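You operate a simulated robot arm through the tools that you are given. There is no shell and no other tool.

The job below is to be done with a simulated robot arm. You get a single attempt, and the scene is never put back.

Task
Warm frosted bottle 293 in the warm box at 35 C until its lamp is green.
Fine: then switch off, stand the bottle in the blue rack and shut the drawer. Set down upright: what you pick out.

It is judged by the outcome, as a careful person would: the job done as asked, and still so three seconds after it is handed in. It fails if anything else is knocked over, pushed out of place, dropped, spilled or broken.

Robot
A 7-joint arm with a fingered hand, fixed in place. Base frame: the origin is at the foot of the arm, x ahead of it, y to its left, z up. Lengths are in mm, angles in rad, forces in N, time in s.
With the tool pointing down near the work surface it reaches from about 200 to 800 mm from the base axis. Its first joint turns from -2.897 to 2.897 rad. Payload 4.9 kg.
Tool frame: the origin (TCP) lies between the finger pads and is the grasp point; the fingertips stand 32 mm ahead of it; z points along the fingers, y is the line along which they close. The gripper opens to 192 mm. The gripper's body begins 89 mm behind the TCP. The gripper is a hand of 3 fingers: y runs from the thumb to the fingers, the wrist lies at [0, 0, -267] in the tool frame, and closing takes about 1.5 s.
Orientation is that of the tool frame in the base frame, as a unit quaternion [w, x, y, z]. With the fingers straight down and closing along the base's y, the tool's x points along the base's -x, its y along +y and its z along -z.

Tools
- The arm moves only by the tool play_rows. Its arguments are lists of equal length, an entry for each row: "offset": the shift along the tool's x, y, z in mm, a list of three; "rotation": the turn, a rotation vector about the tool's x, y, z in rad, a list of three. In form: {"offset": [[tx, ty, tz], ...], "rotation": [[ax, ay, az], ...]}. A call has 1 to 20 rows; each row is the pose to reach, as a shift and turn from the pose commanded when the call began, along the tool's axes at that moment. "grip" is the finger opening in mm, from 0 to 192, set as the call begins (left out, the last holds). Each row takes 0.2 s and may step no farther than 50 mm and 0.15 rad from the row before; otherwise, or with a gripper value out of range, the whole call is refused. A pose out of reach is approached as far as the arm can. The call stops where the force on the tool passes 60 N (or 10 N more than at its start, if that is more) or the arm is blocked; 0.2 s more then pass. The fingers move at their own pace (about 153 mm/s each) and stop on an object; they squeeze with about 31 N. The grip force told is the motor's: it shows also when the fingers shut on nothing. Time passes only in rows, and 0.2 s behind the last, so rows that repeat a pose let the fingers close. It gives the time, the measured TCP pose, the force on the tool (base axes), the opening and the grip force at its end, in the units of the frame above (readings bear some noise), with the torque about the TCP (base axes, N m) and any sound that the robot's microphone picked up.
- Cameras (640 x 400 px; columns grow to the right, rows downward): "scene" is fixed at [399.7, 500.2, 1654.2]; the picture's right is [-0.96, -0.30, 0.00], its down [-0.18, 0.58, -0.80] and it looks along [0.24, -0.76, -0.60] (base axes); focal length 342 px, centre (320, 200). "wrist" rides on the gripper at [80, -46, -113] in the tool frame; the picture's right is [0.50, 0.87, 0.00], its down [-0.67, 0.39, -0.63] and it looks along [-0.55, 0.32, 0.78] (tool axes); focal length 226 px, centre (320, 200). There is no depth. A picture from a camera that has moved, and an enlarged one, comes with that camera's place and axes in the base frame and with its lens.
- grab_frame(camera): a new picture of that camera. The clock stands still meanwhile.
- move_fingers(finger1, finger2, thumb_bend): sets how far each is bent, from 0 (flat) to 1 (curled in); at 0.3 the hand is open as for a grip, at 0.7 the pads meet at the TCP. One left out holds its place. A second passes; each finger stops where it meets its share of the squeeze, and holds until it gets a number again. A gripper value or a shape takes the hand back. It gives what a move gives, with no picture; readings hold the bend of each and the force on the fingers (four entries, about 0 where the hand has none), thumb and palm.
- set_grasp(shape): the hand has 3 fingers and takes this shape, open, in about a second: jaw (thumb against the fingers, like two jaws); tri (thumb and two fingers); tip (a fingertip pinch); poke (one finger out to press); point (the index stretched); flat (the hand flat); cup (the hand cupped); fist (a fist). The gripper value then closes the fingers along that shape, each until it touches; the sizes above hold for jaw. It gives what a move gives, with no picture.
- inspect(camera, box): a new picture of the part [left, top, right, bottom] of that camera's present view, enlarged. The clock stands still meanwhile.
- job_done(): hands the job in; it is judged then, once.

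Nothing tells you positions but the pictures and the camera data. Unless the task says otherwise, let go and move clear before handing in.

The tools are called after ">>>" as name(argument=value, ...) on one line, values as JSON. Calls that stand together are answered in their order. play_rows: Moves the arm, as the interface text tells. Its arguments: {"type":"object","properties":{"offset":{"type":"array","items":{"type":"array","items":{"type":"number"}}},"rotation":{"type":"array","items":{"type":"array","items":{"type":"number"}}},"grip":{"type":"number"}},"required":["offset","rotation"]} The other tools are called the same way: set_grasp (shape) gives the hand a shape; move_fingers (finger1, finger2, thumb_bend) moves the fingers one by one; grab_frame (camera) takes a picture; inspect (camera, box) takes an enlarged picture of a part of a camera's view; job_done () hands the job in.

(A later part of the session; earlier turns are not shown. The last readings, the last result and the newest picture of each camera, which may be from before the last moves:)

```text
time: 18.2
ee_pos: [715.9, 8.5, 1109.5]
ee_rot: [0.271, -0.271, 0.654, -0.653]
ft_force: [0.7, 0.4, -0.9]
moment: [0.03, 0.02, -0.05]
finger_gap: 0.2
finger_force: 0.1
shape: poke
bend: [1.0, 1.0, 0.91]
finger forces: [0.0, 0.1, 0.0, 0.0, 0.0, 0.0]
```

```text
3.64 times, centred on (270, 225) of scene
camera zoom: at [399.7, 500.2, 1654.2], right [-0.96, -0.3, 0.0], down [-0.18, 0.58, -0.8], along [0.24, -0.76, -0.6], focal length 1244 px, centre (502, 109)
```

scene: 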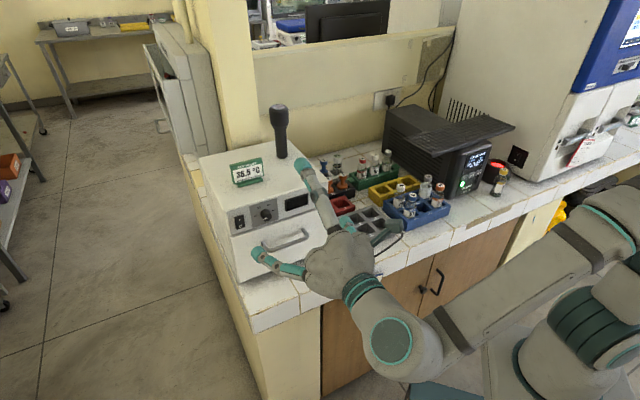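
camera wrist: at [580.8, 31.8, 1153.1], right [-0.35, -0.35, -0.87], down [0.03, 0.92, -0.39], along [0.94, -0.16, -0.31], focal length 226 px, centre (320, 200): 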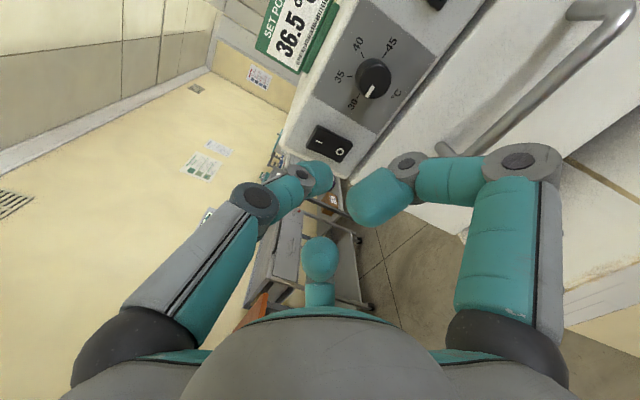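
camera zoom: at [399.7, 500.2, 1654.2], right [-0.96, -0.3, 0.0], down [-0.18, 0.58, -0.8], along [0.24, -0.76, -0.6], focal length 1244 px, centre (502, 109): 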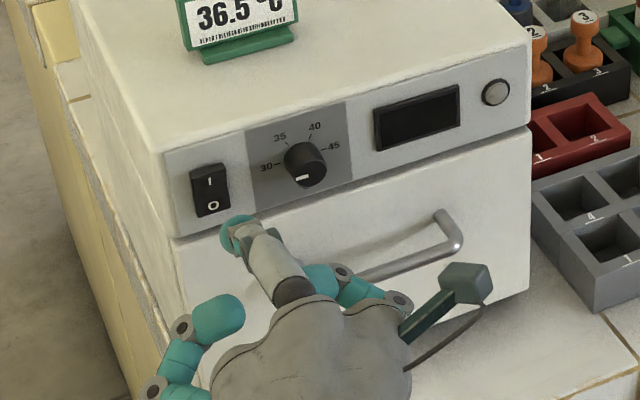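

The poke tip is lined up with the "I" half of the rocker (e≈513, z≈1109). I'll move up close, then press gently.

>>> play_rows(offset=[[0, 0, 14], [0, 0, 28], [0, 0, 40]], rotation=[[0, 0, 0], [0, 0, 0], [0, 0, 0]])

>>> inspect(camera="wrist", box=[260, 100, 400, 240])

>>> inspect(camera="scene", box=[225, 180, 305, 260])

```text
time: 19.0
ee_pos: [743.1, -19.9, 1108.3]
ee_rot: [0.27, -0.271, 0.653, -0.653]
ft_force: [0.3, -0.5, -0.3]
moment: [-0.01, 0.0, 0.02]
finger_gap: 0.0
finger_force: 0.0
shape: poke
bend: [1.0, 1.0, 0.91]
finger forces: [0.1, 0.0, 0.0, 0.0, 0.0, 0.1]
```

```text
2.86 times, centred on (330, 170) of wrist
camera zoom: at [608.9, 3.3, 1153.2], right [-0.35, -0.35, -0.87], down [0.03, 0.92, -0.39], along [0.94, -0.16, -0.32], focal length 646 px, centre (291, 286)
```

zoom: 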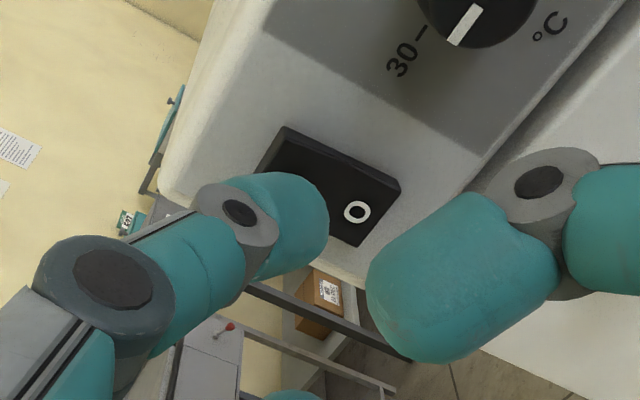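

```text
5.00 times, centred on (265, 220) of scene
camera zoom: at [399.7, 500.2, 1654.2], right [-0.96, -0.3, 0.0], down [-0.18, 0.58, -0.8], along [0.24, -0.76, -0.6], focal length 1711 px, centre (595, 100)
```

zoom: 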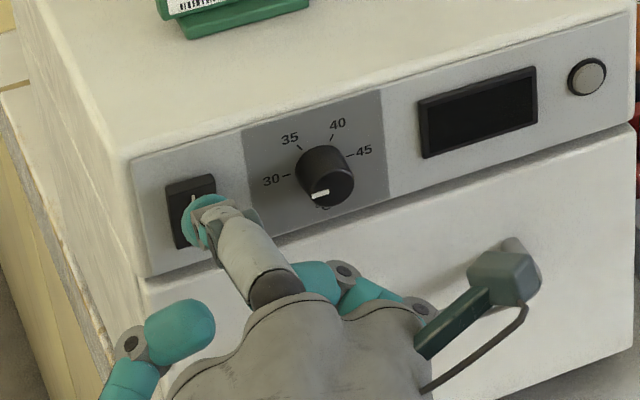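

About 15 mm remain to the rocker. I'll press forward in small steps and watch the force and sound.

>>> play_rows(offset=[[0, -1, 4], [0, -2, 8], [0, -2, 11], [0, -2, 13], [0, -2, 15], [0, -2, 17], [0, -2, 19]], rotation=[[0, 0, 0], [0, 0, 0], [0, 0, 0], [0, 0, 0], [0, 0, 0], [0, 0, 0], [0, 0, 0]])

>>> inspect(camera="scene", box=[225, 180, 335, 260])

```text
time: 20.6
ee_pos: [757.0, -32.7, 1113.2]
ee_rot: [-0.272, 0.27, -0.652, 0.654]
ft_force: [-35.9, 18.5, 11.0]
moment: [-0.18, -0.08, -0.41]
finger_gap: 0.2
finger_force: 0.1
shape: poke
bend: [1.0, 1.0, 0.92]
finger forces: [0.0, 0.1, 0.0, 0.0, 40.8, 0.0]
```

```text
5.00 times, centred on (280, 220) of scene
camera zoom: at [399.7, 500.2, 1654.2], right [-0.96, -0.3, 0.0], down [-0.18, 0.58, -0.8], along [0.24, -0.76, -0.6], focal length 1711 px, centre (520, 100)
```

zoom: 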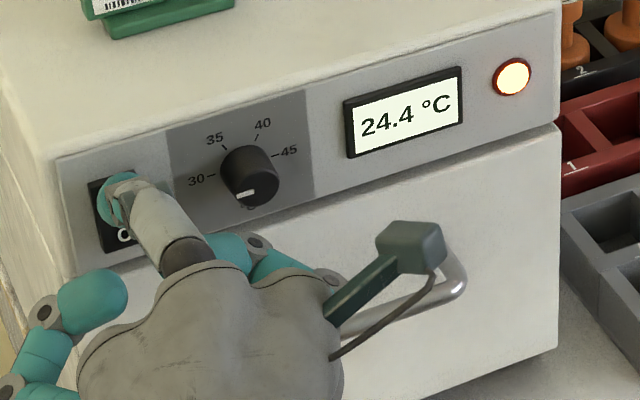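

The box is on: the display shows 24.4 °C and the lamp glows amber. I'll back off, take the jaw shape and line up with the knob.

>>> play_rows(offset=[[0, 0, -10], [0, 0, -25], [0, 0, -45], [20, 0, -65], [45, 0, -80], [67, 10, -90]], rotation=[[0, 0, 0], [0, 0, 0], [0, 0, 0], [0, 0, 0], [0, 0, 0], [0, 0, 0]])

>>> set_grasp(shape="jaw")

>>> play_rows(offset=[[0, 0, 0], [0, 0, 0], [0, 0, 0], [0, 0, 0]], rotation=[[0, 0, 0], [0, 0, 0], [0, 0, 0], [0, 0, 0]], grip=70)

>>> grab_frame(camera="wrist")

>>> inspect(camera="wrist", box=[260, 90, 400, 230])

>>> inspect(camera="scene", box=[225, 180, 335, 260])

```text
time: 22.0
ee_pos: [647.0, -16.5, 1099.4]
ee_rot: [0.271, -0.271, 0.653, -0.653]
ft_force: [0.5, 0.4, 0.7]
moment: [0.03, -0.01, 0.01]
finger_gap: 0.1
finger_force: 0.0
shape: poke
bend: [1.0, 1.0, 0.91]
finger forces: [0.1, 0.0, 0.0, 0.1, 0.0, 0.0]
```

```text
time: 22.9
ee_pos: [647.1, -17.9, 1099.3]
ee_rot: [-0.271, 0.271, -0.653, 0.654]
ft_force: [-0.5, 0.3, -0.5]
moment: [-0.02, 0.0, -0.01]
finger_gap: 191.9
finger_force: 0.0
shape: jaw
bend: [0.3, 0.3, 0.3]
finger forces: [0.0, 0.0, 0.1, 0.0, 0.1, 0.1]
```

```text
time: 23.9
ee_pos: [647.5, -17.0, 1099.7]
ee_rot: [-0.271, 0.271, -0.653, 0.654]
ft_force: [-0.8, 0.1, 0.8]
moment: [0.05, -0.02, -0.04]
finger_gap: 70.5
finger_force: 0.0
shape: jaw
bend: [0.43, 0.43, 0.7]
finger forces: [0.0, 0.0, 0.1, 0.0, 0.0, 0.1]
```

```text
taken
camera wrist: at [512.0, 6.3, 1144.7], right [-0.35, -0.35, -0.87], down [0.03, 0.92, -0.39], along [0.94, -0.16, -0.32], focal length 226 px, centre (320, 200)
```

wrist: 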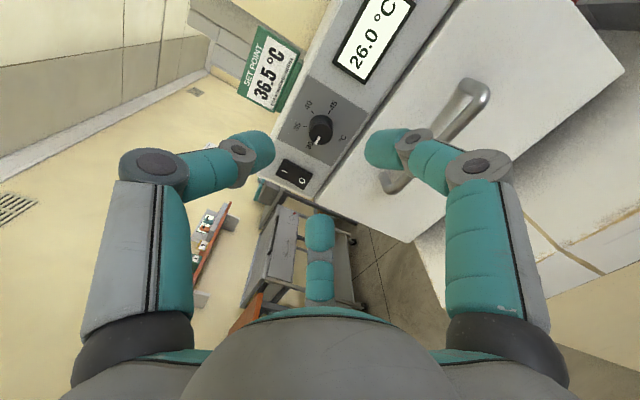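

```text
2.86 times, centred on (330, 160) of wrist
camera zoom: at [512.0, 6.3, 1144.7], right [-0.35, -0.35, -0.87], down [0.03, 0.92, -0.39], along [0.94, -0.16, -0.32], focal length 646 px, centre (291, 314)
```

zoom: 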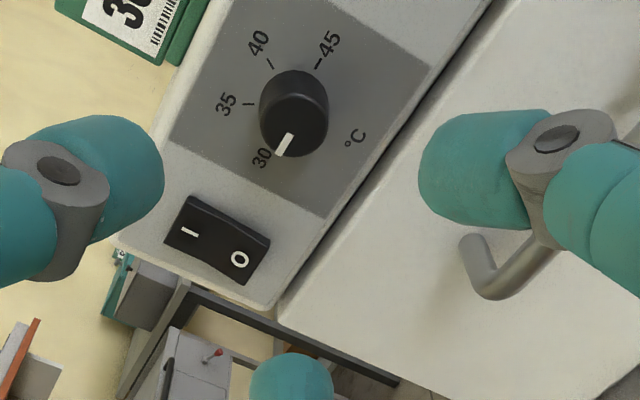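

```text
5.00 times, centred on (280, 220) of scene
camera zoom: at [399.7, 500.2, 1654.2], right [-0.96, -0.3, 0.0], down [-0.18, 0.58, -0.8], along [0.24, -0.76, -0.6], focal length 1711 px, centre (520, 100)
```

zoom: 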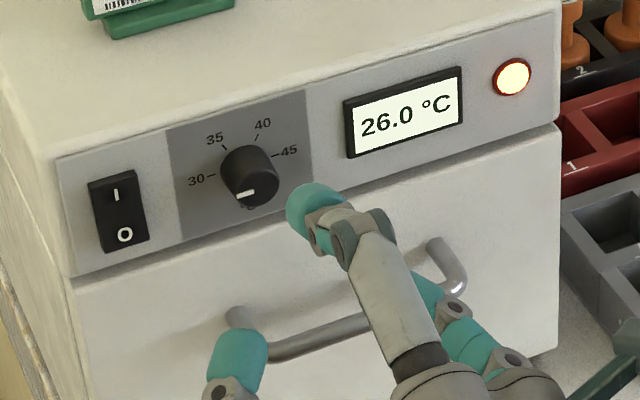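

The lamp side is working and the temperature is climbing from 24.4 to 26.0. The hand is now centred on the knob (e≈445.6, z≈1098); I'll pre-rotate the hand counter-clockwise and advance to just in front of the knob.

>>> play_rows(offset=[[0, 0.5, 10], [0, 1, 20], [0, 1, 30], [0, 1, 40], [0, 1, 50]], rotation=[[0, 0, -0.12], [0, 0, -0.24], [0, 0, -0.36], [0, 0, -0.48], [0, 0, -0.6]])

>>> grab_frame(camera="wrist")

>>> inspect(camera="scene", box=[225, 170, 335, 260])

```text
time: 25.1
ee_pos: [681.6, -52.5, 1099.1]
ee_rot: [-0.064, 0.452, -0.545, 0.704]
ft_force: [-0.4, -0.3, -0.8]
moment: [0.02, -0.01, -0.03]
finger_gap: 70.4
finger_force: 0.2
shape: jaw
bend: [0.43, 0.43, 0.7]
finger forces: [0.1, 0.1, 0.0, 0.0, 0.0, 0.0]
```

```text
taken
camera wrist: at [575.1, -1.2, 1180.9], right [-0.64, -0.64, -0.43], down [-0.21, 0.68, -0.7], along [0.74, -0.36, -0.57], focal length 226 px, centre (320, 200)
```

wrist: 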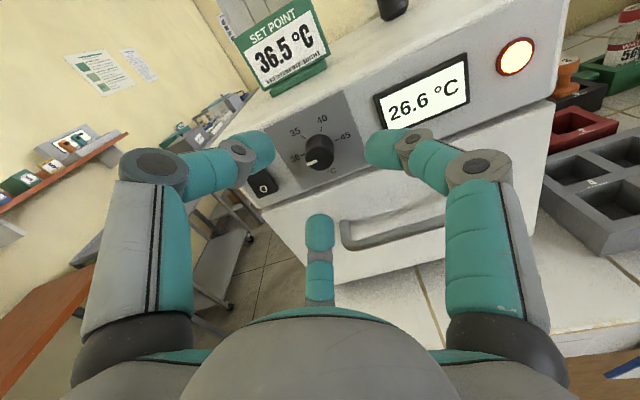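

```text
4.44 times, centred on (280, 215) of scene
camera zoom: at [399.7, 500.2, 1654.2], right [-0.96, -0.3, 0.0], down [-0.18, 0.58, -0.8], along [0.24, -0.76, -0.6], focal length 1521 px, centre (498, 133)
```

zoom: 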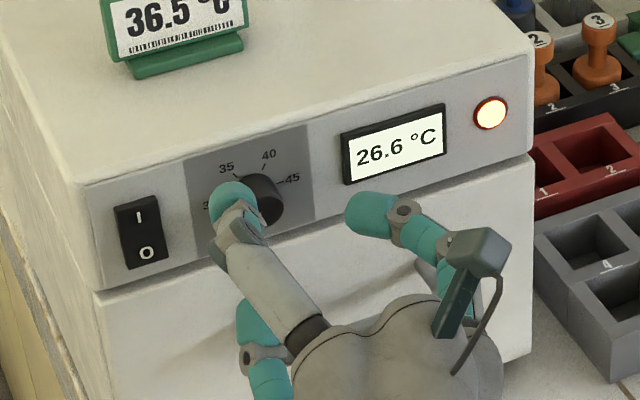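

The knob sits right on the tool axis. I'll advance to bring the fingertips around it.

>>> play_rows(offset=[[0, 0, 10], [0, 0, 20], [0, 0, 28], [0, 0, 34], [0, 0, 38], [0, 0, 41]], rotation=[[0, 0, 0], [0, 0, 0], [0, 0, 0], [0, 0, 0], [0, 0, 0], [0, 0, 0]])

>>> inspect(camera="wrist", box=[230, 80, 410, 260])

>>> inspect(camera="scene", box=[225, 170, 335, 260])

```text
time: 26.5
ee_pos: [711.1, -82.0, 1099.1]
ee_rot: [-0.066, 0.452, -0.544, 0.704]
ft_force: [0.3, -0.1, 0.5]
moment: [-0.01, 0.01, 0.01]
finger_gap: 70.5
finger_force: 0.0
shape: jaw
bend: [0.43, 0.43, 0.7]
finger forces: [0.0, 0.0, 0.0, 0.0, 0.0, 0.1]
```

```text
2.22 times, centred on (320, 170) of wrist
camera zoom: at [603.5, -30.2, 1180.5], right [-0.64, -0.64, -0.43], down [-0.21, 0.68, -0.7], along [0.74, -0.35, -0.57], focal length 502 px, centre (320, 267)
```

zoom: 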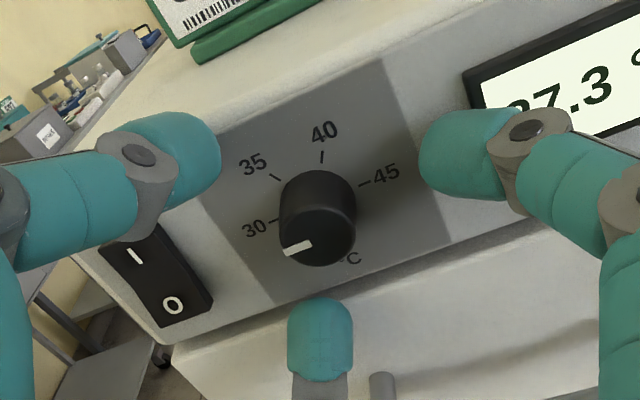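

```text
4.44 times, centred on (280, 215) of scene
camera zoom: at [399.7, 500.2, 1654.2], right [-0.96, -0.3, 0.0], down [-0.18, 0.58, -0.8], along [0.24, -0.76, -0.6], focal length 1521 px, centre (498, 133)
```

zoom: 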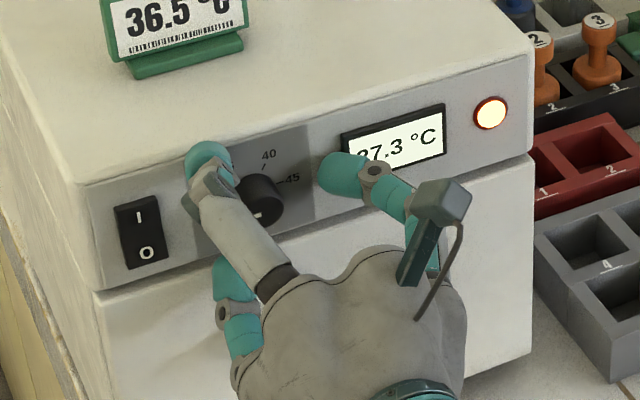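

Fingertips surround the knob without touching, and the pointer sits at the 30 tick (9 o'clock), so it needs about 60° clockwise. I'll close on the knob now.

>>> play_rows(offset=[[0, 0, 0], [0, 0, 0], [0, 0, 0], [0, 0, 0], [0, 0, 0], [0, 0, 0]], rotation=[[0, 0, 0], [0, 0, 0], [0, 0, 0], [0, 0, 0], [0, 0, 0], [0, 0, 0]], grip=0)

>>> inspect(camera="wrist", box=[230, 80, 410, 260])

```text
time: 27.9
ee_pos: [710.7, -84.6, 1097.7]
ee_rot: [-0.065, 0.452, -0.544, 0.704]
ft_force: [7.5, -6.4, -0.4]
moment: [0.04, 0.04, 0.01]
finger_gap: 19.0
finger_force: 30.9
shape: jaw
bend: [0.74, 0.74, 0.7]
finger forces: [26.0, 26.1, 0.1, 0.0, 27.0, 0.0]
```

```text
2.22 times, centred on (320, 170) of wrist
camera zoom: at [603.5, -30.6, 1180.5], right [-0.64, -0.64, -0.43], down [-0.21, 0.68, -0.7], along [0.74, -0.36, -0.57], focal length 502 px, centre (320, 267)
```

zoom: 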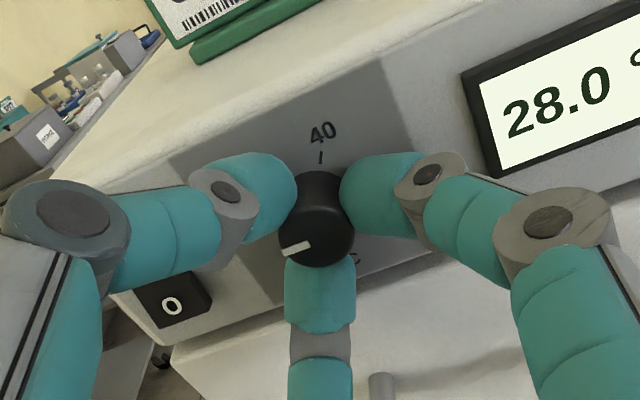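

All three fingertips hold the knob evenly. Now I'll turn it 60° clockwise.

>>> play_rows(offset=[[0, 0, 0], [0, 0, 0], [0, 0, 0], [0, 0, 0], [0, 0, 0], [0, 0, 0], [0, 0, 0], [0, 0, 0], [0, 0, 0], [0, 0, 0]], rotation=[[0, 0, 0.105], [0, 0, 0.21], [0, 0, 0.315], [0, 0, 0.42], [0, 0, 0.525], [0, 0, 0.63], [0, 0, 0.735], [0, 0, 0.84], [0, 0, 0.945], [0, 0, 1.047]])

>>> inspect(camera="wrist", box=[230, 80, 410, 260])

>>> inspect(camera="scene", box=[225, 170, 335, 260])

```text
time: 30.1
ee_pos: [710.8, -83.4, 1098.6]
ee_rot: [0.409, -0.119, 0.697, -0.577]
ft_force: [10.7, -6.8, -3.8]
moment: [0.01, 0.07, 0.05]
finger_gap: 19.0
finger_force: 30.8
shape: jaw
bend: [0.74, 0.74, 0.7]
finger forces: [28.1, 28.1, 0.0, 0.1, 24.9, 0.0]
```

```text
2.22 times, centred on (320, 170) of wrist
camera zoom: at [567.0, -66.9, 1104.3], right [-0.05, -0.05, -1.0], down [0.1, 0.99, -0.06], along [0.99, -0.1, -0.05], focal length 502 px, centre (320, 267)
```

zoom: 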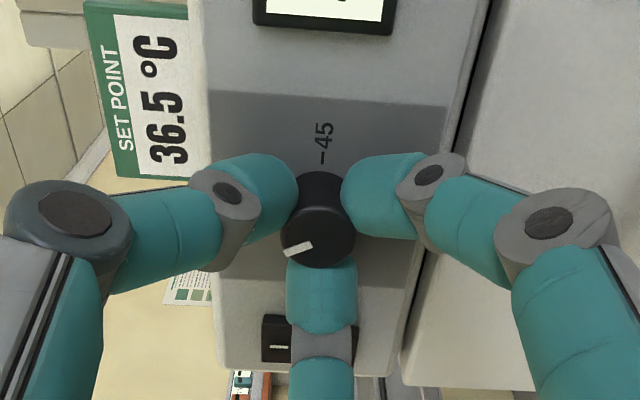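

```text
4.44 times, centred on (280, 215) of scene
camera zoom: at [399.7, 500.2, 1654.2], right [-0.96, -0.3, 0.0], down [-0.18, 0.58, -0.8], along [0.24, -0.76, -0.6], focal length 1521 px, centre (498, 133)
```

zoom: 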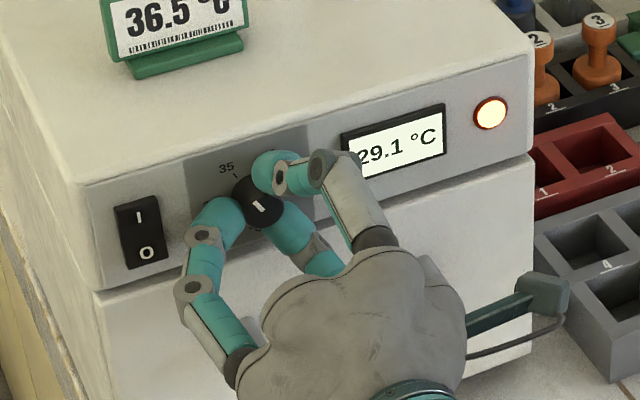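

The knob followed the hand. I'll release, back straight off and check the pointer against the 35 tick.

>>> play_rows(offset=[[0, 0, 0], [0, 0, 0], [0, 0, 0], [0, 0, -10], [0, 0, -30], [0, 0, -55], [0, 0, -80]], rotation=[[0, 0, 0], [0, 0, 0], [0, 0, 0], [0, 0, 0], [0, 0, 0], [0, 0, 0], [0, 0, 0]], grip=60)

>>> inspect(camera="wrist", box=[260, 90, 400, 230])

>>> inspect(camera="scene", box=[245, 190, 295, 230])

>>> inspect(camera="scene", box=[225, 170, 335, 260])

```text
time: 31.7
ee_pos: [652.4, -25.4, 1099.3]
ee_rot: [0.408, -0.12, 0.697, -0.577]
ft_force: [-0.1, 0.2, -0.1]
moment: [-0.01, -0.01, 0.04]
finger_gap: 59.8
finger_force: 0.1
shape: jaw
bend: [0.47, 0.47, 0.7]
finger forces: [0.0, 0.0, 0.0, 0.0, 0.0, 0.0]
```

```text
2.86 times, centred on (330, 160) of wrist
camera zoom: at [509.3, -9.5, 1105.4], right [-0.05, -0.05, -1.0], down [0.1, 0.99, -0.06], along [0.99, -0.1, -0.05], focal length 646 px, centre (291, 314)
```

zoom: 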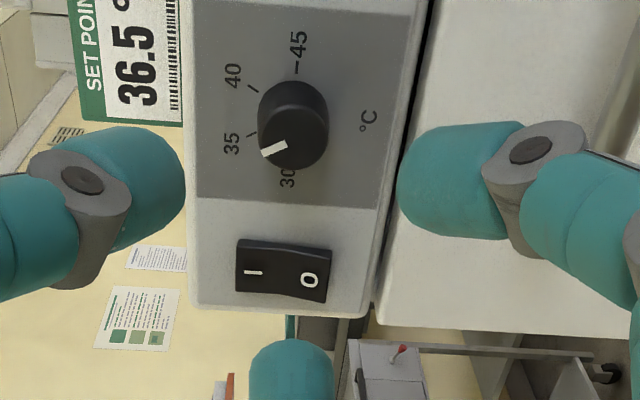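

```text
10.00 times, centred on (270, 210) of scene
camera zoom: at [399.7, 500.2, 1654.2], right [-0.96, -0.3, 0.0], down [-0.18, 0.58, -0.8], along [0.24, -0.76, -0.6], focal length 3422 px, centre (820, 100)
```

zoom: 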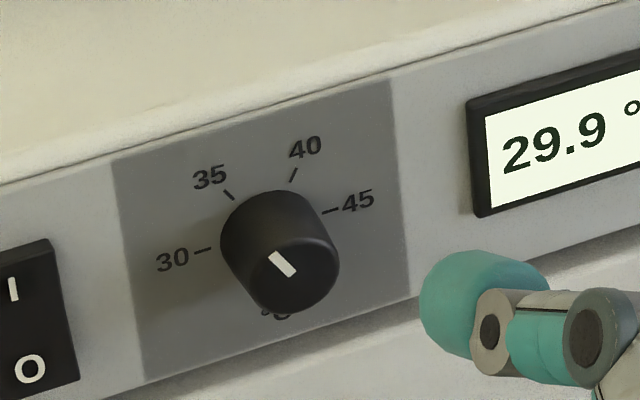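

```text
4.44 times, centred on (280, 215) of scene
camera zoom: at [399.7, 500.2, 1654.2], right [-0.96, -0.3, 0.0], down [-0.18, 0.58, -0.8], along [0.24, -0.76, -0.6], focal length 1521 px, centre (498, 133)
```

zoom: 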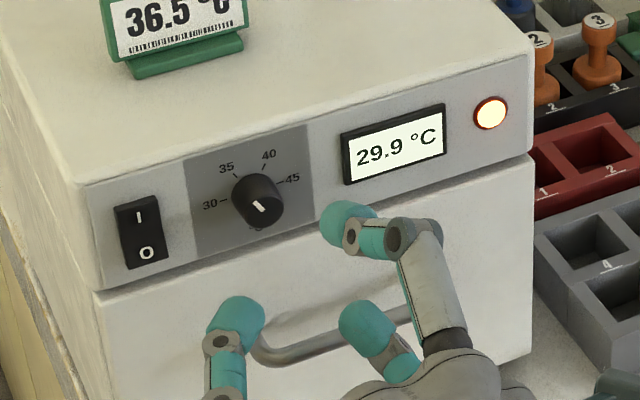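

The pointer is close to the 35 tick. I'll zoom in tightly to judge the angle, and keep an eye on the display.

>>> inspect(camera="wrist", box=[300, 95, 345, 140])

>>> inspect(camera="scene", box=[255, 200, 280, 222])

```text
8.89 times, centred on (322, 118) of wrist
camera zoom: at [509.3, -9.5, 1105.4], right [-0.05, -0.05, -1.0], down [0.1, 0.99, -0.06], along [0.99, -0.1, -0.05], focal length 2009 px, centre (298, 933)
```

zoom: 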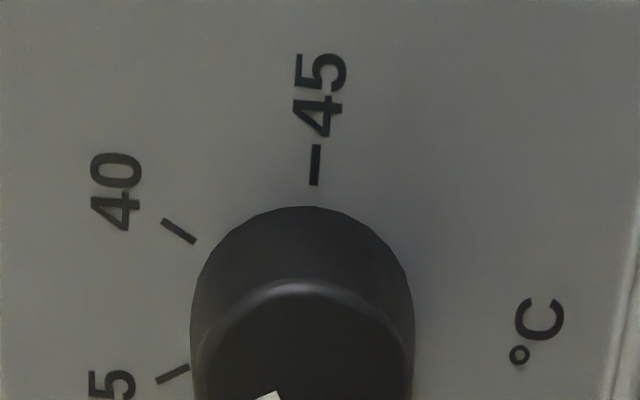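

```text
16.00 times, centred on (268, 211) of scene
camera zoom: at [399.7, 500.2, 1654.2], right [-0.96, -0.3, 0.0], down [-0.18, 0.58, -0.8], along [0.24, -0.76, -0.6], focal length 5474 px, centre (1160, 24)
```

zoom: 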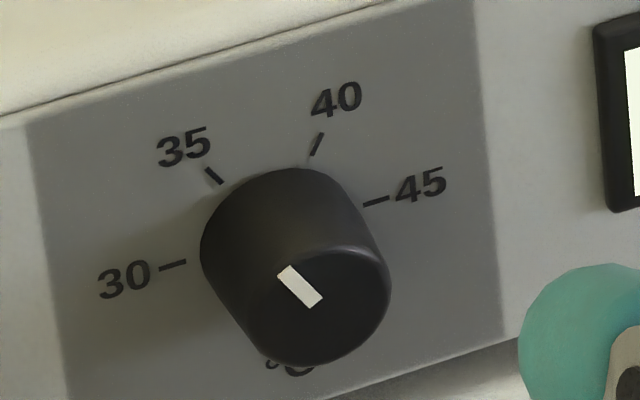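

>>> inspect(camera="wrist", box=[295, 100, 355, 160])

```text
6.67 times, centred on (325, 130) of wrist
camera zoom: at [509.3, -9.5, 1105.4], right [-0.05, -0.05, -1.0], down [0.1, 0.99, -0.06], along [0.99, -0.1, -0.05], focal length 1507 px, centre (287, 667)
```

zoom: 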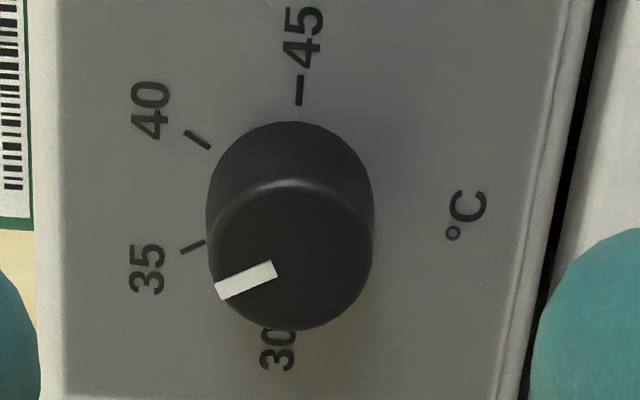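

Both views put the pointer at about 60° ±3°, i.e. 35 °C. Next I'll back off, roll the hand back with the thumb up, and go down to the level of the drawer handle (z≈1000, centre e≈398).

>>> play_rows(offset=[[0, 0, -10], [0, 0, -20], [0, 0, -30], [0, 0, -40]], rotation=[[0, 0, -0.112], [0, 0, -0.224], [0, 0, -0.336], [0, 0, -0.447]], grip=80)

>>> play_rows(offset=[[11, 25, 0], [22, 50, 0], [33, 75, 0], [45, 99, 0]], rotation=[[0, 0, 0], [0, 0, 0], [0, 0, 0], [0, 0, 0]])

>>> grab_frame(camera="wrist")

>>> inspect(camera="wrist", box=[230, 60, 410, 240])

>>> grab_frame(camera="scene")

```text
time: 32.7
ee_pos: [626.0, 2.9, 1099.2]
ee_rot: [-0.27, 0.271, -0.653, 0.653]
ft_force: [-1.1, -0.1, 0.7]
moment: [0.0, -0.02, 0.01]
finger_gap: 79.8
finger_force: 0.0
shape: jaw
bend: [0.41, 0.41, 0.7]
finger forces: [0.0, 0.0, 0.1, 0.0, 0.0, 0.0]
```

```text
time: 33.7
ee_pos: [593.4, -28.8, 999.2]
ee_rot: [0.271, -0.271, 0.654, -0.653]
ft_force: [-0.8, 0.3, 0.0]
moment: [0.02, 0.02, -0.01]
finger_gap: 79.6
finger_force: 0.0
shape: jaw
bend: [0.41, 0.41, 0.7]
finger forces: [0.0, 0.1, 0.0, 0.0, 0.0, 0.0]
```

```text
taken
camera wrist: at [459.1, -5.2, 1044.4], right [-0.35, -0.35, -0.87], down [0.03, 0.92, -0.39], along [0.94, -0.16, -0.32], focal length 226 px, centre (320, 200)
```

wrist: 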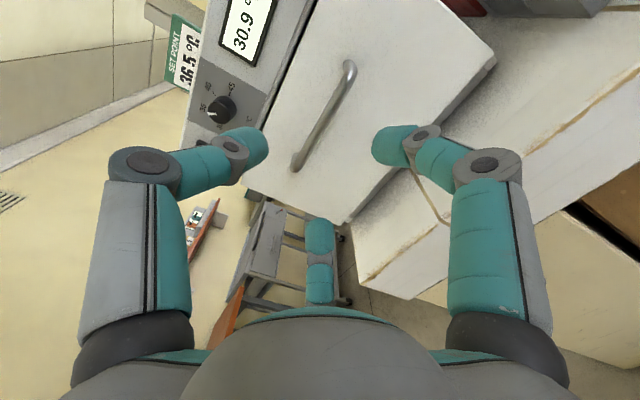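

```text
2.22 times, centred on (320, 150) of wrist
camera zoom: at [459.1, -5.2, 1044.4], right [-0.35, -0.35, -0.87], down [0.03, 0.92, -0.39], along [0.94, -0.16, -0.32], focal length 502 px, centre (320, 311)
```

zoom: 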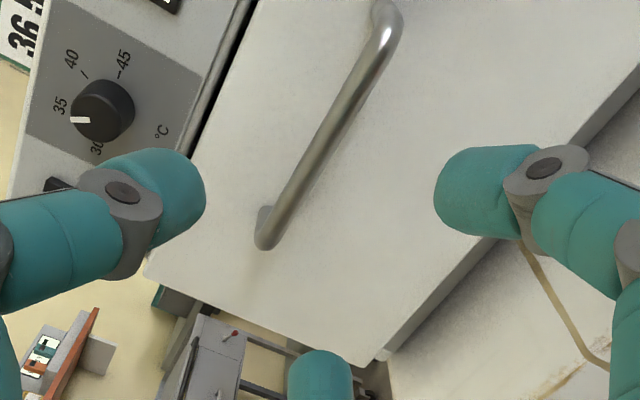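

```text
taken
```

scene: 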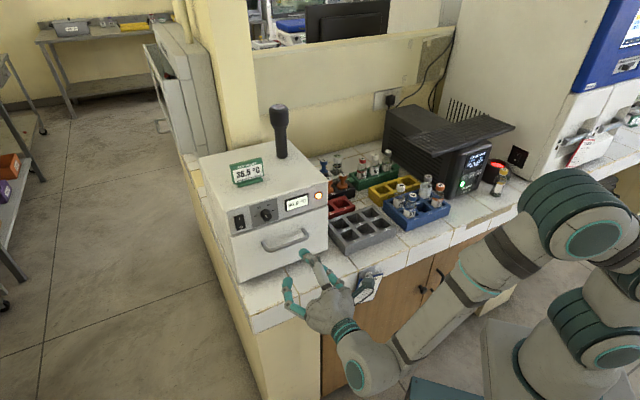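

The handle bar (e 345–454, z≈1000) is centred ahead of the hand. I'll advance so the fingertips pass above and below the bar.

>>> play_rows(offset=[[0, -1, 20], [0, -1, 40], [0, -1, 60], [0, -1, 78], [0, -1, 92], [0, -1, 102], [0, -1, 108], [0, -1, 112]], rotation=[[0, 0, 0], [0, 0, 0], [0, 0, 0], [0, 0, 0], [0, 0, 0], [0, 0, 0], [0, 0, 0], [0, 0, 0]])

>>> inspect(camera="wrist", box=[230, 80, 410, 260])

>>> inspect(camera="scene", box=[225, 180, 335, 290])

```text
time: 35.5
ee_pos: [674.3, -107.1, 999.8]
ee_rot: [-0.27, 0.27, -0.653, 0.654]
ft_force: [0.0, 0.0, 0.9]
moment: [0.0, 0.01, -0.02]
finger_gap: 79.6
finger_force: 0.1
shape: jaw
bend: [0.41, 0.41, 0.7]
finger forces: [0.1, 0.1, 0.1, 0.1, 0.0, 0.1]
```

```text
2.22 times, centred on (320, 170) of wrist
camera zoom: at [538.0, -84.3, 1045.7], right [-0.35, -0.35, -0.87], down [0.03, 0.92, -0.39], along [0.94, -0.16, -0.32], focal length 502 px, centre (320, 267)
```

zoom: 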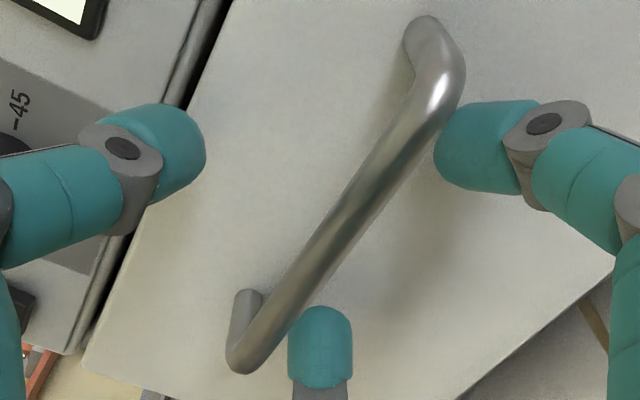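

```text
3.64 times, centred on (280, 235) of scene
camera zoom: at [399.7, 500.2, 1654.2], right [-0.96, -0.3, 0.0], down [-0.18, 0.58, -0.8], along [0.24, -0.76, -0.6], focal length 1244 px, centre (466, 73)
```

zoom: 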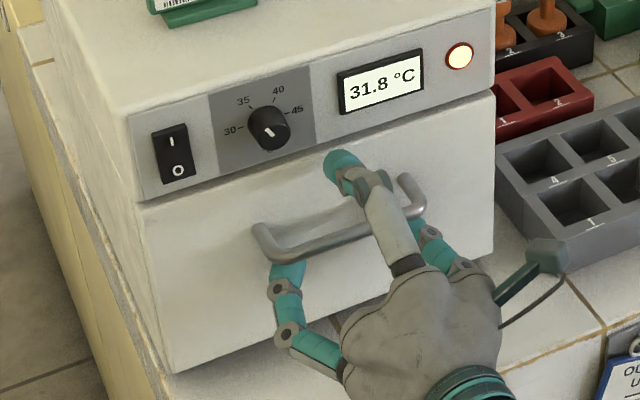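

The bar runs between the thumb (above) and the two fingers (below). I'll close on it.

>>> play_rows(offset=[[0, 0, 0], [0, 0, 0], [0, 0, 0], [0, 0, 0], [0, 0, 0], [0, 0, 0], [0, 0, 0]], rotation=[[0, 0, 0], [0, 0, 0], [0, 0, 0], [0, 0, 0], [0, 0, 0], [0, 0, 0], [0, 0, 0]], grip=0)

>>> inspect(camera="wrist", box=[230, 80, 410, 260])

>>> inspect(camera="scene", box=[225, 180, 335, 290])

```text
time: 37.1
ee_pos: [671.8, -107.4, 999.8]
ee_rot: [0.27, -0.271, 0.653, -0.653]
ft_force: [2.4, -4.0, -0.2]
moment: [0.02, -0.03, -0.03]
finger_gap: 0.2
finger_force: 31.3
shape: jaw
bend: [0.72, 0.72, 0.71]
finger forces: [0.0, 0.0, 0.0, 0.0, 0.0, 0.1]
```

```text
2.22 times, centred on (320, 170) of wrist
camera zoom: at [537.9, -84.3, 1045.7], right [-0.35, -0.35, -0.87], down [0.03, 0.92, -0.39], along [0.94, -0.16, -0.32], focal length 502 px, centre (320, 267)
```

zoom: 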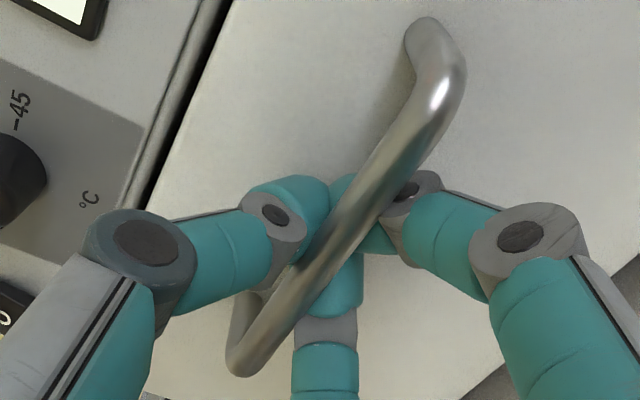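

```text
3.64 times, centred on (280, 235) of scene
camera zoom: at [399.7, 500.2, 1654.2], right [-0.96, -0.3, 0.0], down [-0.18, 0.58, -0.8], along [0.24, -0.76, -0.6], focal length 1244 px, centre (466, 73)
```

zoom: 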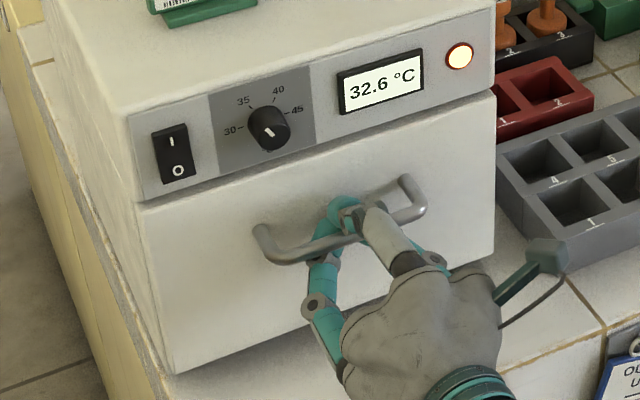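

The fingertips have closed behind the bar and hook it. I'll pull the drawer straight out in small steps.

>>> play_rows(offset=[[0, 0, -6], [0, 0, -14], [0, 0, -26], [0, 0, -40], [0, 0, -54], [0, 0, -68], [0, 0, -82], [0, 0, -96], [0, 0, -110], [0, 0, -120]], rotation=[[0, 0, 0], [0, 0, 0], [0, 0, 0], [0, 0, 0], [0, 0, 0], [0, 0, 0], [0, 0, 0], [0, 0, 0], [0, 0, 0], [0, 0, 0]])

>>> grab_frame(camera="scene")

>>> inspect(camera="scene", box=[215, 170, 365, 320])

```text
time: 39.3
ee_pos: [588.4, -23.2, 1000.1]
ee_rot: [-0.271, 0.271, -0.653, 0.653]
ft_force: [-0.4, -0.1, -0.5]
moment: [-0.01, -0.02, -0.02]
finger_gap: 0.1
finger_force: 30.9
shape: jaw
bend: [0.72, 0.72, 0.71]
finger forces: [0.0, 0.0, 0.0, 0.0, 0.1, 0.0]
```

```text
taken
```

scene: 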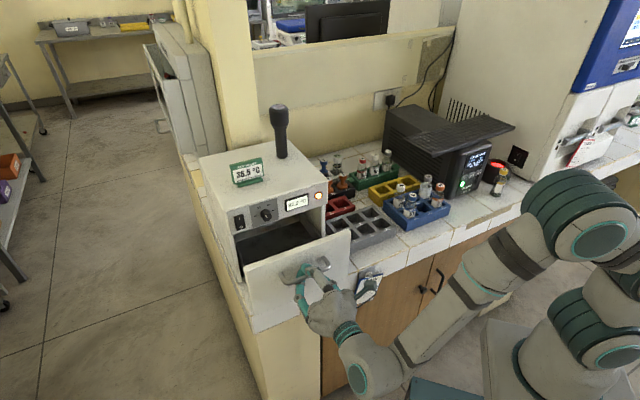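

```text
2.67 times, centred on (290, 245) of scene
camera zoom: at [399.7, 500.2, 1654.2], right [-0.96, -0.3, 0.0], down [-0.18, 0.58, -0.8], along [0.24, -0.76, -0.6], focal length 912 px, centre (400, 80)
```

zoom: 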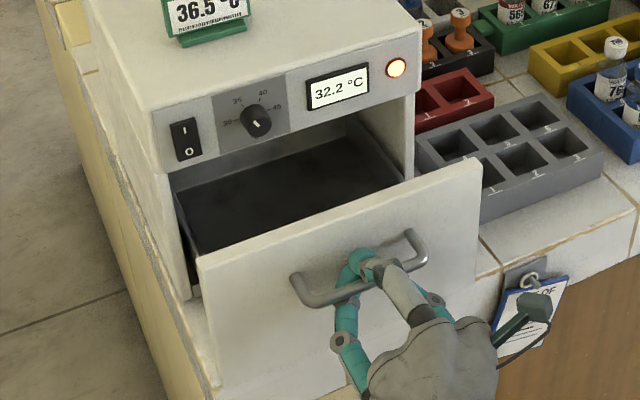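

The drawer slides freely. I'll pull a bit further so there is room to lower a bottle in front of the box face.

>>> play_rows(offset=[[0, 0, -10], [0, 0, -20], [0, 0, -30], [0, 0, -40], [0, 0, -48], [0, 0, -56], [0, 0, -62], [0, 0, -68]], rotation=[[0, 0, 0], [0, 0, 0], [0, 0, 0], [0, 0, 0], [0, 0, 0], [0, 0, 0], [0, 0, 0], [0, 0, 0]])

>>> inspect(camera="scene", box=[215, 170, 365, 320])

```text
time: 41.1
ee_pos: [540.7, 25.4, 1000.1]
ee_rot: [0.27, -0.27, 0.654, -0.653]
ft_force: [-0.2, 0.1, -0.5]
moment: [0.0, 0.01, -0.02]
finger_gap: 0.0
finger_force: 31.0
shape: jaw
bend: [0.72, 0.72, 0.71]
finger forces: [0.1, 0.1, 0.0, 0.1, 0.1, 0.1]
```

```text
2.67 times, centred on (290, 245) of scene
camera zoom: at [399.7, 500.2, 1654.2], right [-0.96, -0.3, 0.0], down [-0.18, 0.58, -0.8], along [0.24, -0.76, -0.6], focal length 912 px, centre (400, 80)
```

zoom: 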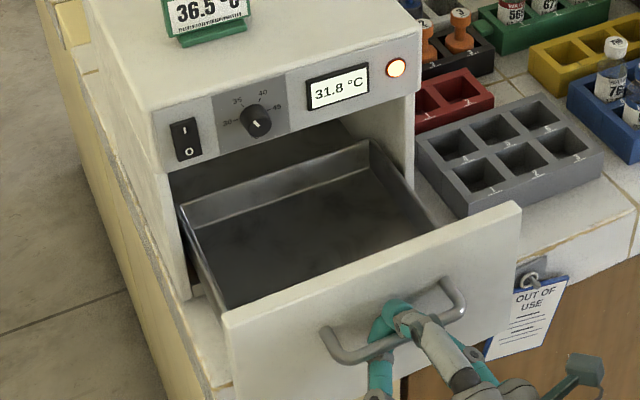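

The drawer is out about 190 mm and shows an empty dark tray. I'll release the bar and back away.

>>> play_rows(offset=[[0, 0, 0], [0, 0, 0], [0, 0, 0], [0, 0, 0], [0, 0, 0]], rotation=[[0, 0, 0], [0, 0, 0], [0, 0, 0], [0, 0, 0], [0, 0, 0]], grip=90)

>>> inspect(camera="wrist", box=[200, 60, 440, 300])

>>> inspect(camera="scene", box=[215, 170, 365, 320])

```text
time: 42.3
ee_pos: [540.0, 23.9, 1000.0]
ee_rot: [0.271, -0.27, 0.653, -0.653]
ft_force: [0.1, 0.2, -0.1]
moment: [-0.01, 0.02, 0.01]
finger_gap: 89.7
finger_force: 0.1
shape: jaw
bend: [0.38, 0.38, 0.7]
finger forces: [0.1, 0.0, 0.0, 0.1, 0.0, 0.1]
```

```text
1.67 times, centred on (320, 180) of wrist
camera zoom: at [405.2, 48.6, 1045.8], right [-0.35, -0.35, -0.87], down [0.03, 0.92, -0.39], along [0.94, -0.16, -0.32], focal length 377 px, centre (320, 233)
```

zoom: 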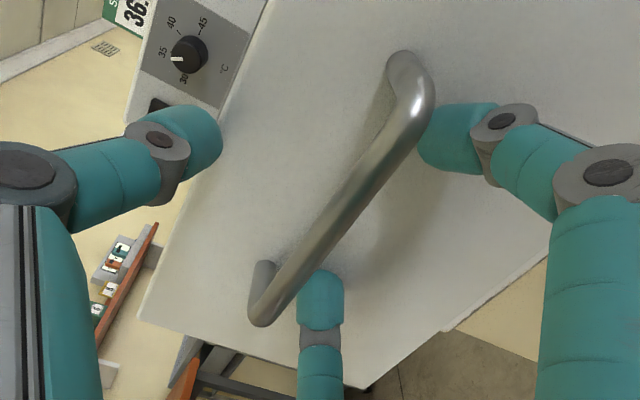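

```text
2.67 times, centred on (290, 245) of scene
camera zoom: at [399.7, 500.2, 1654.2], right [-0.96, -0.3, 0.0], down [-0.18, 0.58, -0.8], along [0.24, -0.76, -0.6], focal length 912 px, centre (400, 80)
```

zoom: 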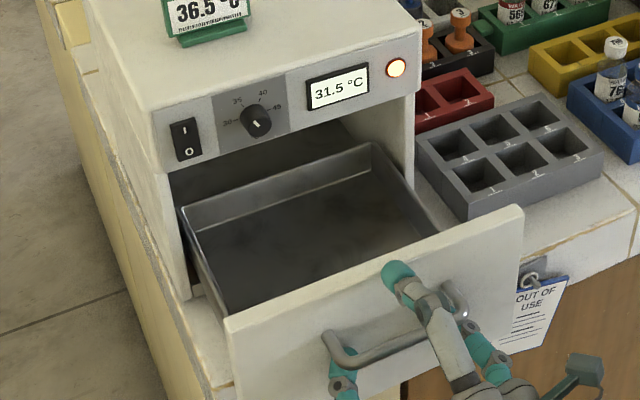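

The bar is free. Looking at the geometry again, the dark mesh shelf on the UPS seems to overhang bottle 293's slot, so I need a better view before grasping. I'll back off, rise and turn the hand down again.

>>> play_rows(offset=[[0, 0, -15], [0, 0, -35], [0, 0, -60], [0, -35, -70], [0, -75, -75], [0, -115, -75], [0, -155, -75], [0, -195, -75], [0, -230, -75]], rotation=[[0, 0, 0], [0, 0, 0], [0, 0, 0], [0, 0, 0], [0, 0, 0], [0, 0, 0], [0, 0, 0], [0, 0, 0], [0, 0, 0]])

>>> grab_frame(camera="wrist")

>>> inspect(camera="scene", box=[215, 170, 365, 320])

>>> inspect(camera="scene", box=[360, 90, 530, 240])

```text
time: 44.3
ee_pos: [486.5, 79.4, 1232.4]
ee_rot: [-0.27, 0.27, -0.653, 0.654]
ft_force: [0.2, 0.4, 0.1]
moment: [0.01, -0.02, -0.02]
finger_gap: 89.8
finger_force: 0.0
shape: jaw
bend: [0.38, 0.38, 0.7]
finger forces: [0.0, 0.1, 0.0, 0.0, 0.1, 0.0]
```

```text
taken
camera wrist: at [351.2, 102.7, 1276.0], right [-0.35, -0.35, -0.87], down [0.03, 0.92, -0.39], along [0.93, -0.16, -0.32], focal length 226 px, centre (320, 200)
```

wrist: 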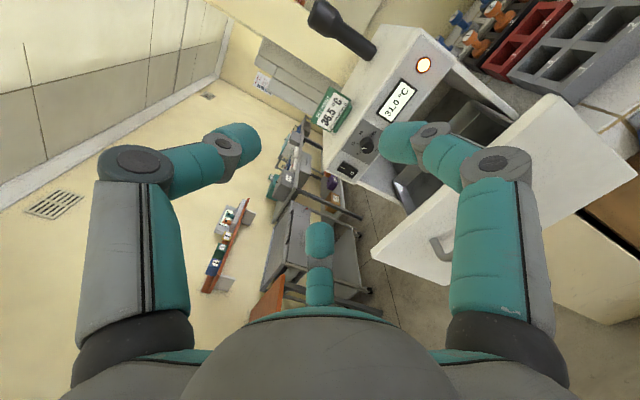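

```text
2.67 times, centred on (290, 245) of scene
camera zoom: at [399.7, 500.2, 1654.2], right [-0.96, -0.3, 0.0], down [-0.18, 0.58, -0.8], along [0.24, -0.76, -0.6], focal length 912 px, centre (400, 80)
```

zoom: 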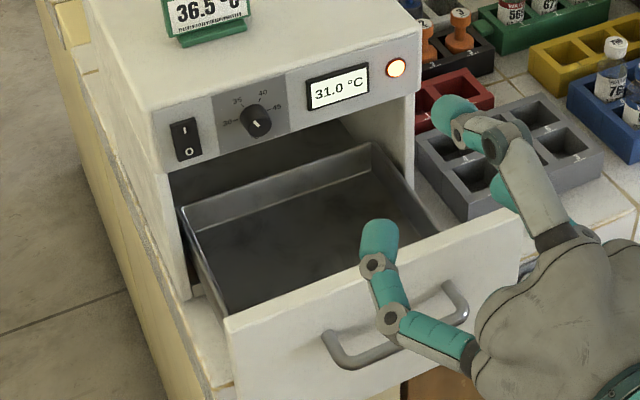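

```text
2.67 times, centred on (445, 165) of scene
camera zoom: at [399.7, 500.2, 1654.2], right [-0.96, -0.3, 0.0], down [-0.18, 0.58, -0.8], along [0.24, -0.76, -0.6], focal length 912 px, centre (-13, 293)
```

zoom: 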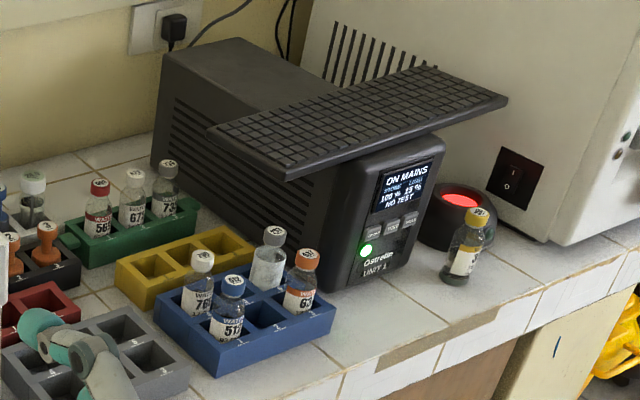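

The dark slab is a keyboard lying on top of the UPS, overhanging the back row of the blue rack, so a straight-down grasp is blocked. I'll pitch the hand to about 38° below horizontal and travel over to look at the bottle from the front.

>>> play_rows(offset=[[0, 0, 40], [0, 0, 80], [0, 0, 120], [0, 0, 160], [0, 0, 200], [0, 0, 240]], rotation=[[-0.11, 0, 0], [-0.22, 0, 0], [-0.33, 0, 0], [-0.44, 0, 0], [-0.55, 0, 0], [-0.663, 0, 0]])

>>> play_rows(offset=[[45, 0, 0], [90, 0, 0], [135, 0, 0], [180, 0, 0], [225, 0, 0], [270, 0, 0], [315, 0, 0], [360, 0, 0], [405, 0, 0], [450, 0, 0], [495, 0, 0], [540, 0, 0], [588, 0, 0]], rotation=[[0, 0, 0], [0, 0, 0], [0, 0, 0], [0, 0, 0], [0, 0, 0], [0, 0, 0], [0, 0, 0], [0, 0, 0], [0, 0, 0], [0, 0, 0], [0, 0, 0], [0, 0, 0], [0, 0, 0]])

>>> grab_frame(camera="wrist")

>>> grab_frame(camera="scene")

```text
time: 45.7
ee_pos: [657.3, -91.8, 1230.1]
ee_rot: [0.168, -0.345, 0.83, -0.405]
ft_force: [0.6, 0.6, 0.2]
moment: [0.02, 0.0, -0.01]
finger_gap: 89.7
finger_force: 0.0
shape: jaw
bend: [0.38, 0.38, 0.7]
finger forces: [0.0, 0.0, 0.0, 0.1, 0.0, 0.1]
```

```text
time: 48.5
ee_pos: [325.2, -446.4, 1213.7]
ee_rot: [0.14, -0.318, 0.838, -0.422]
ft_force: [0.0, -0.7, 0.9]
moment: [0.03, 0.04, -0.01]
finger_gap: 90.3
finger_force: 0.1
shape: jaw
bend: [0.38, 0.38, 0.7]
finger forces: [0.0, 0.1, 0.1, 0.0, 0.1, 0.1]
out of reach, approached as far as the arm can: row 10, 11, 12, 13
```

```text
taken
camera wrist: at [227.8, -449.1, 1320.7], right [-0.74, 0.06, -0.67], down [0.03, 1.0, 0.05], along [0.67, 0.02, -0.74], focal length 226 px, centre (320, 200)
```

wrist: 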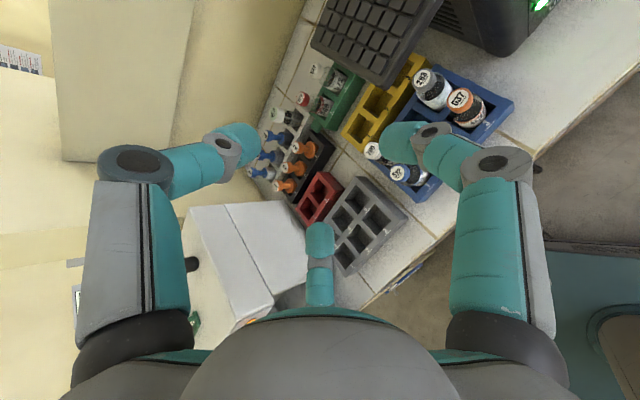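

```text
taken
```

scene: 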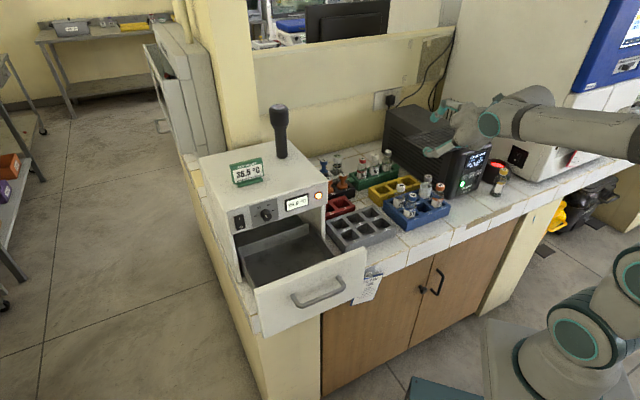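

The arm stopped short of the last rows (out of reach with this wrist angle) but this is a fine viewpoint of keyboard, bottle and racks. I'll zoom in to triangulate them.

>>> inspect(camera="wrist", box=[370, 30, 530, 190])

>>> inspect(camera="wrist", box=[290, 0, 450, 160])

>>> inspect(camera="scene", box=[370, 90, 530, 230])

```text
2.50 times, centred on (450, 110) of wrist
camera zoom: at [227.8, -449.1, 1320.7], right [-0.74, 0.06, -0.67], down [0.03, 1.0, 0.05], along [0.67, 0.02, -0.74], focal length 565 px, centre (-5, 425)
```

zoom: 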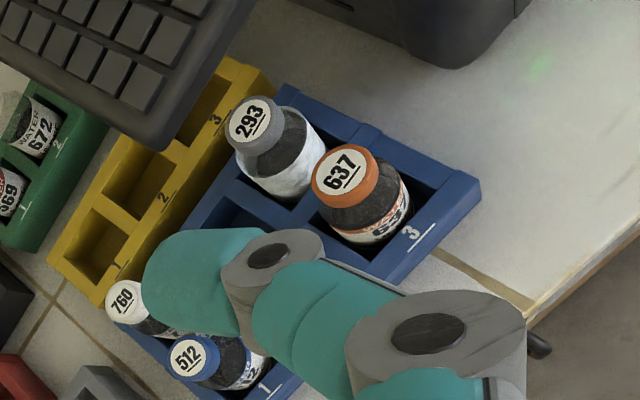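

```text
2.50 times, centred on (370, 80) of wrist
camera zoom: at [227.8, -449.1, 1320.7], right [-0.74, 0.06, -0.67], down [0.03, 1.0, 0.05], along [0.67, 0.02, -0.74], focal length 565 px, centre (195, 500)
```

zoom: 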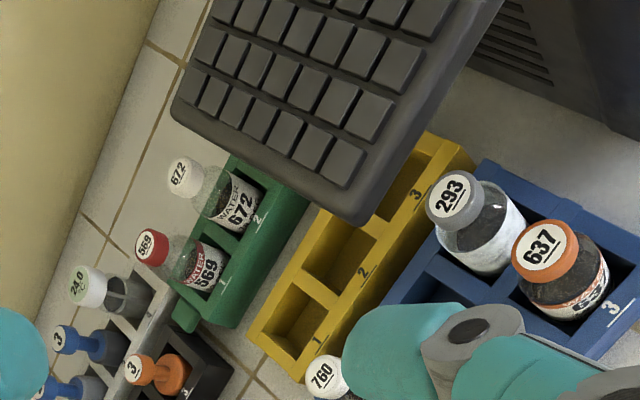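

```text
2.86 times, centred on (450, 160) of scene
camera zoom: at [399.7, 500.2, 1654.2], right [-0.96, -0.3, 0.0], down [-0.18, 0.58, -0.8], along [0.24, -0.76, -0.6], focal length 978 px, centre (-51, 314)
```

zoom: 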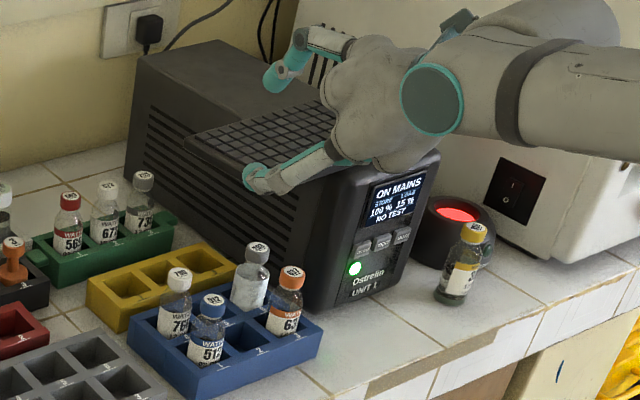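

Now well-conditioned: bottle 293's cap top is at (332, -612, 972), 637 at (289, -564), 512 at (376, -479) and 760 at (420, -524). The keyboard's corner is at about (332, -558, 1082), 40 mm inside of which the bottle stands. Before planning the oblique grasp I'll move back a little to leave the unreachable pose and check where I am.

>>> play_rows(offset=[[-40, 0, 0], [-80, 0, 0], [-120, 0, 0], [-160, 0, 0], [-200, 0, 0], [-240, 0, 0]], rotation=[[0, 0, 0], [0, 0, 0], [0, 0, 0], [0, 0, 0], [0, 0, 0], [0, 0, 0]])

```text
time: 49.9
ee_pos: [506.0, -289.1, 1206.4]
ee_rot: [0.14, -0.319, 0.838, -0.42]
ft_force: [0.1, 0.0, 0.6]
moment: [0.01, 0.02, -0.02]
finger_gap: 90.2
finger_force: 0.0
shape: jaw
bend: [0.38, 0.38, 0.7]
finger forces: [0.1, 0.1, 0.0, 0.0, 0.0, 0.1]
```

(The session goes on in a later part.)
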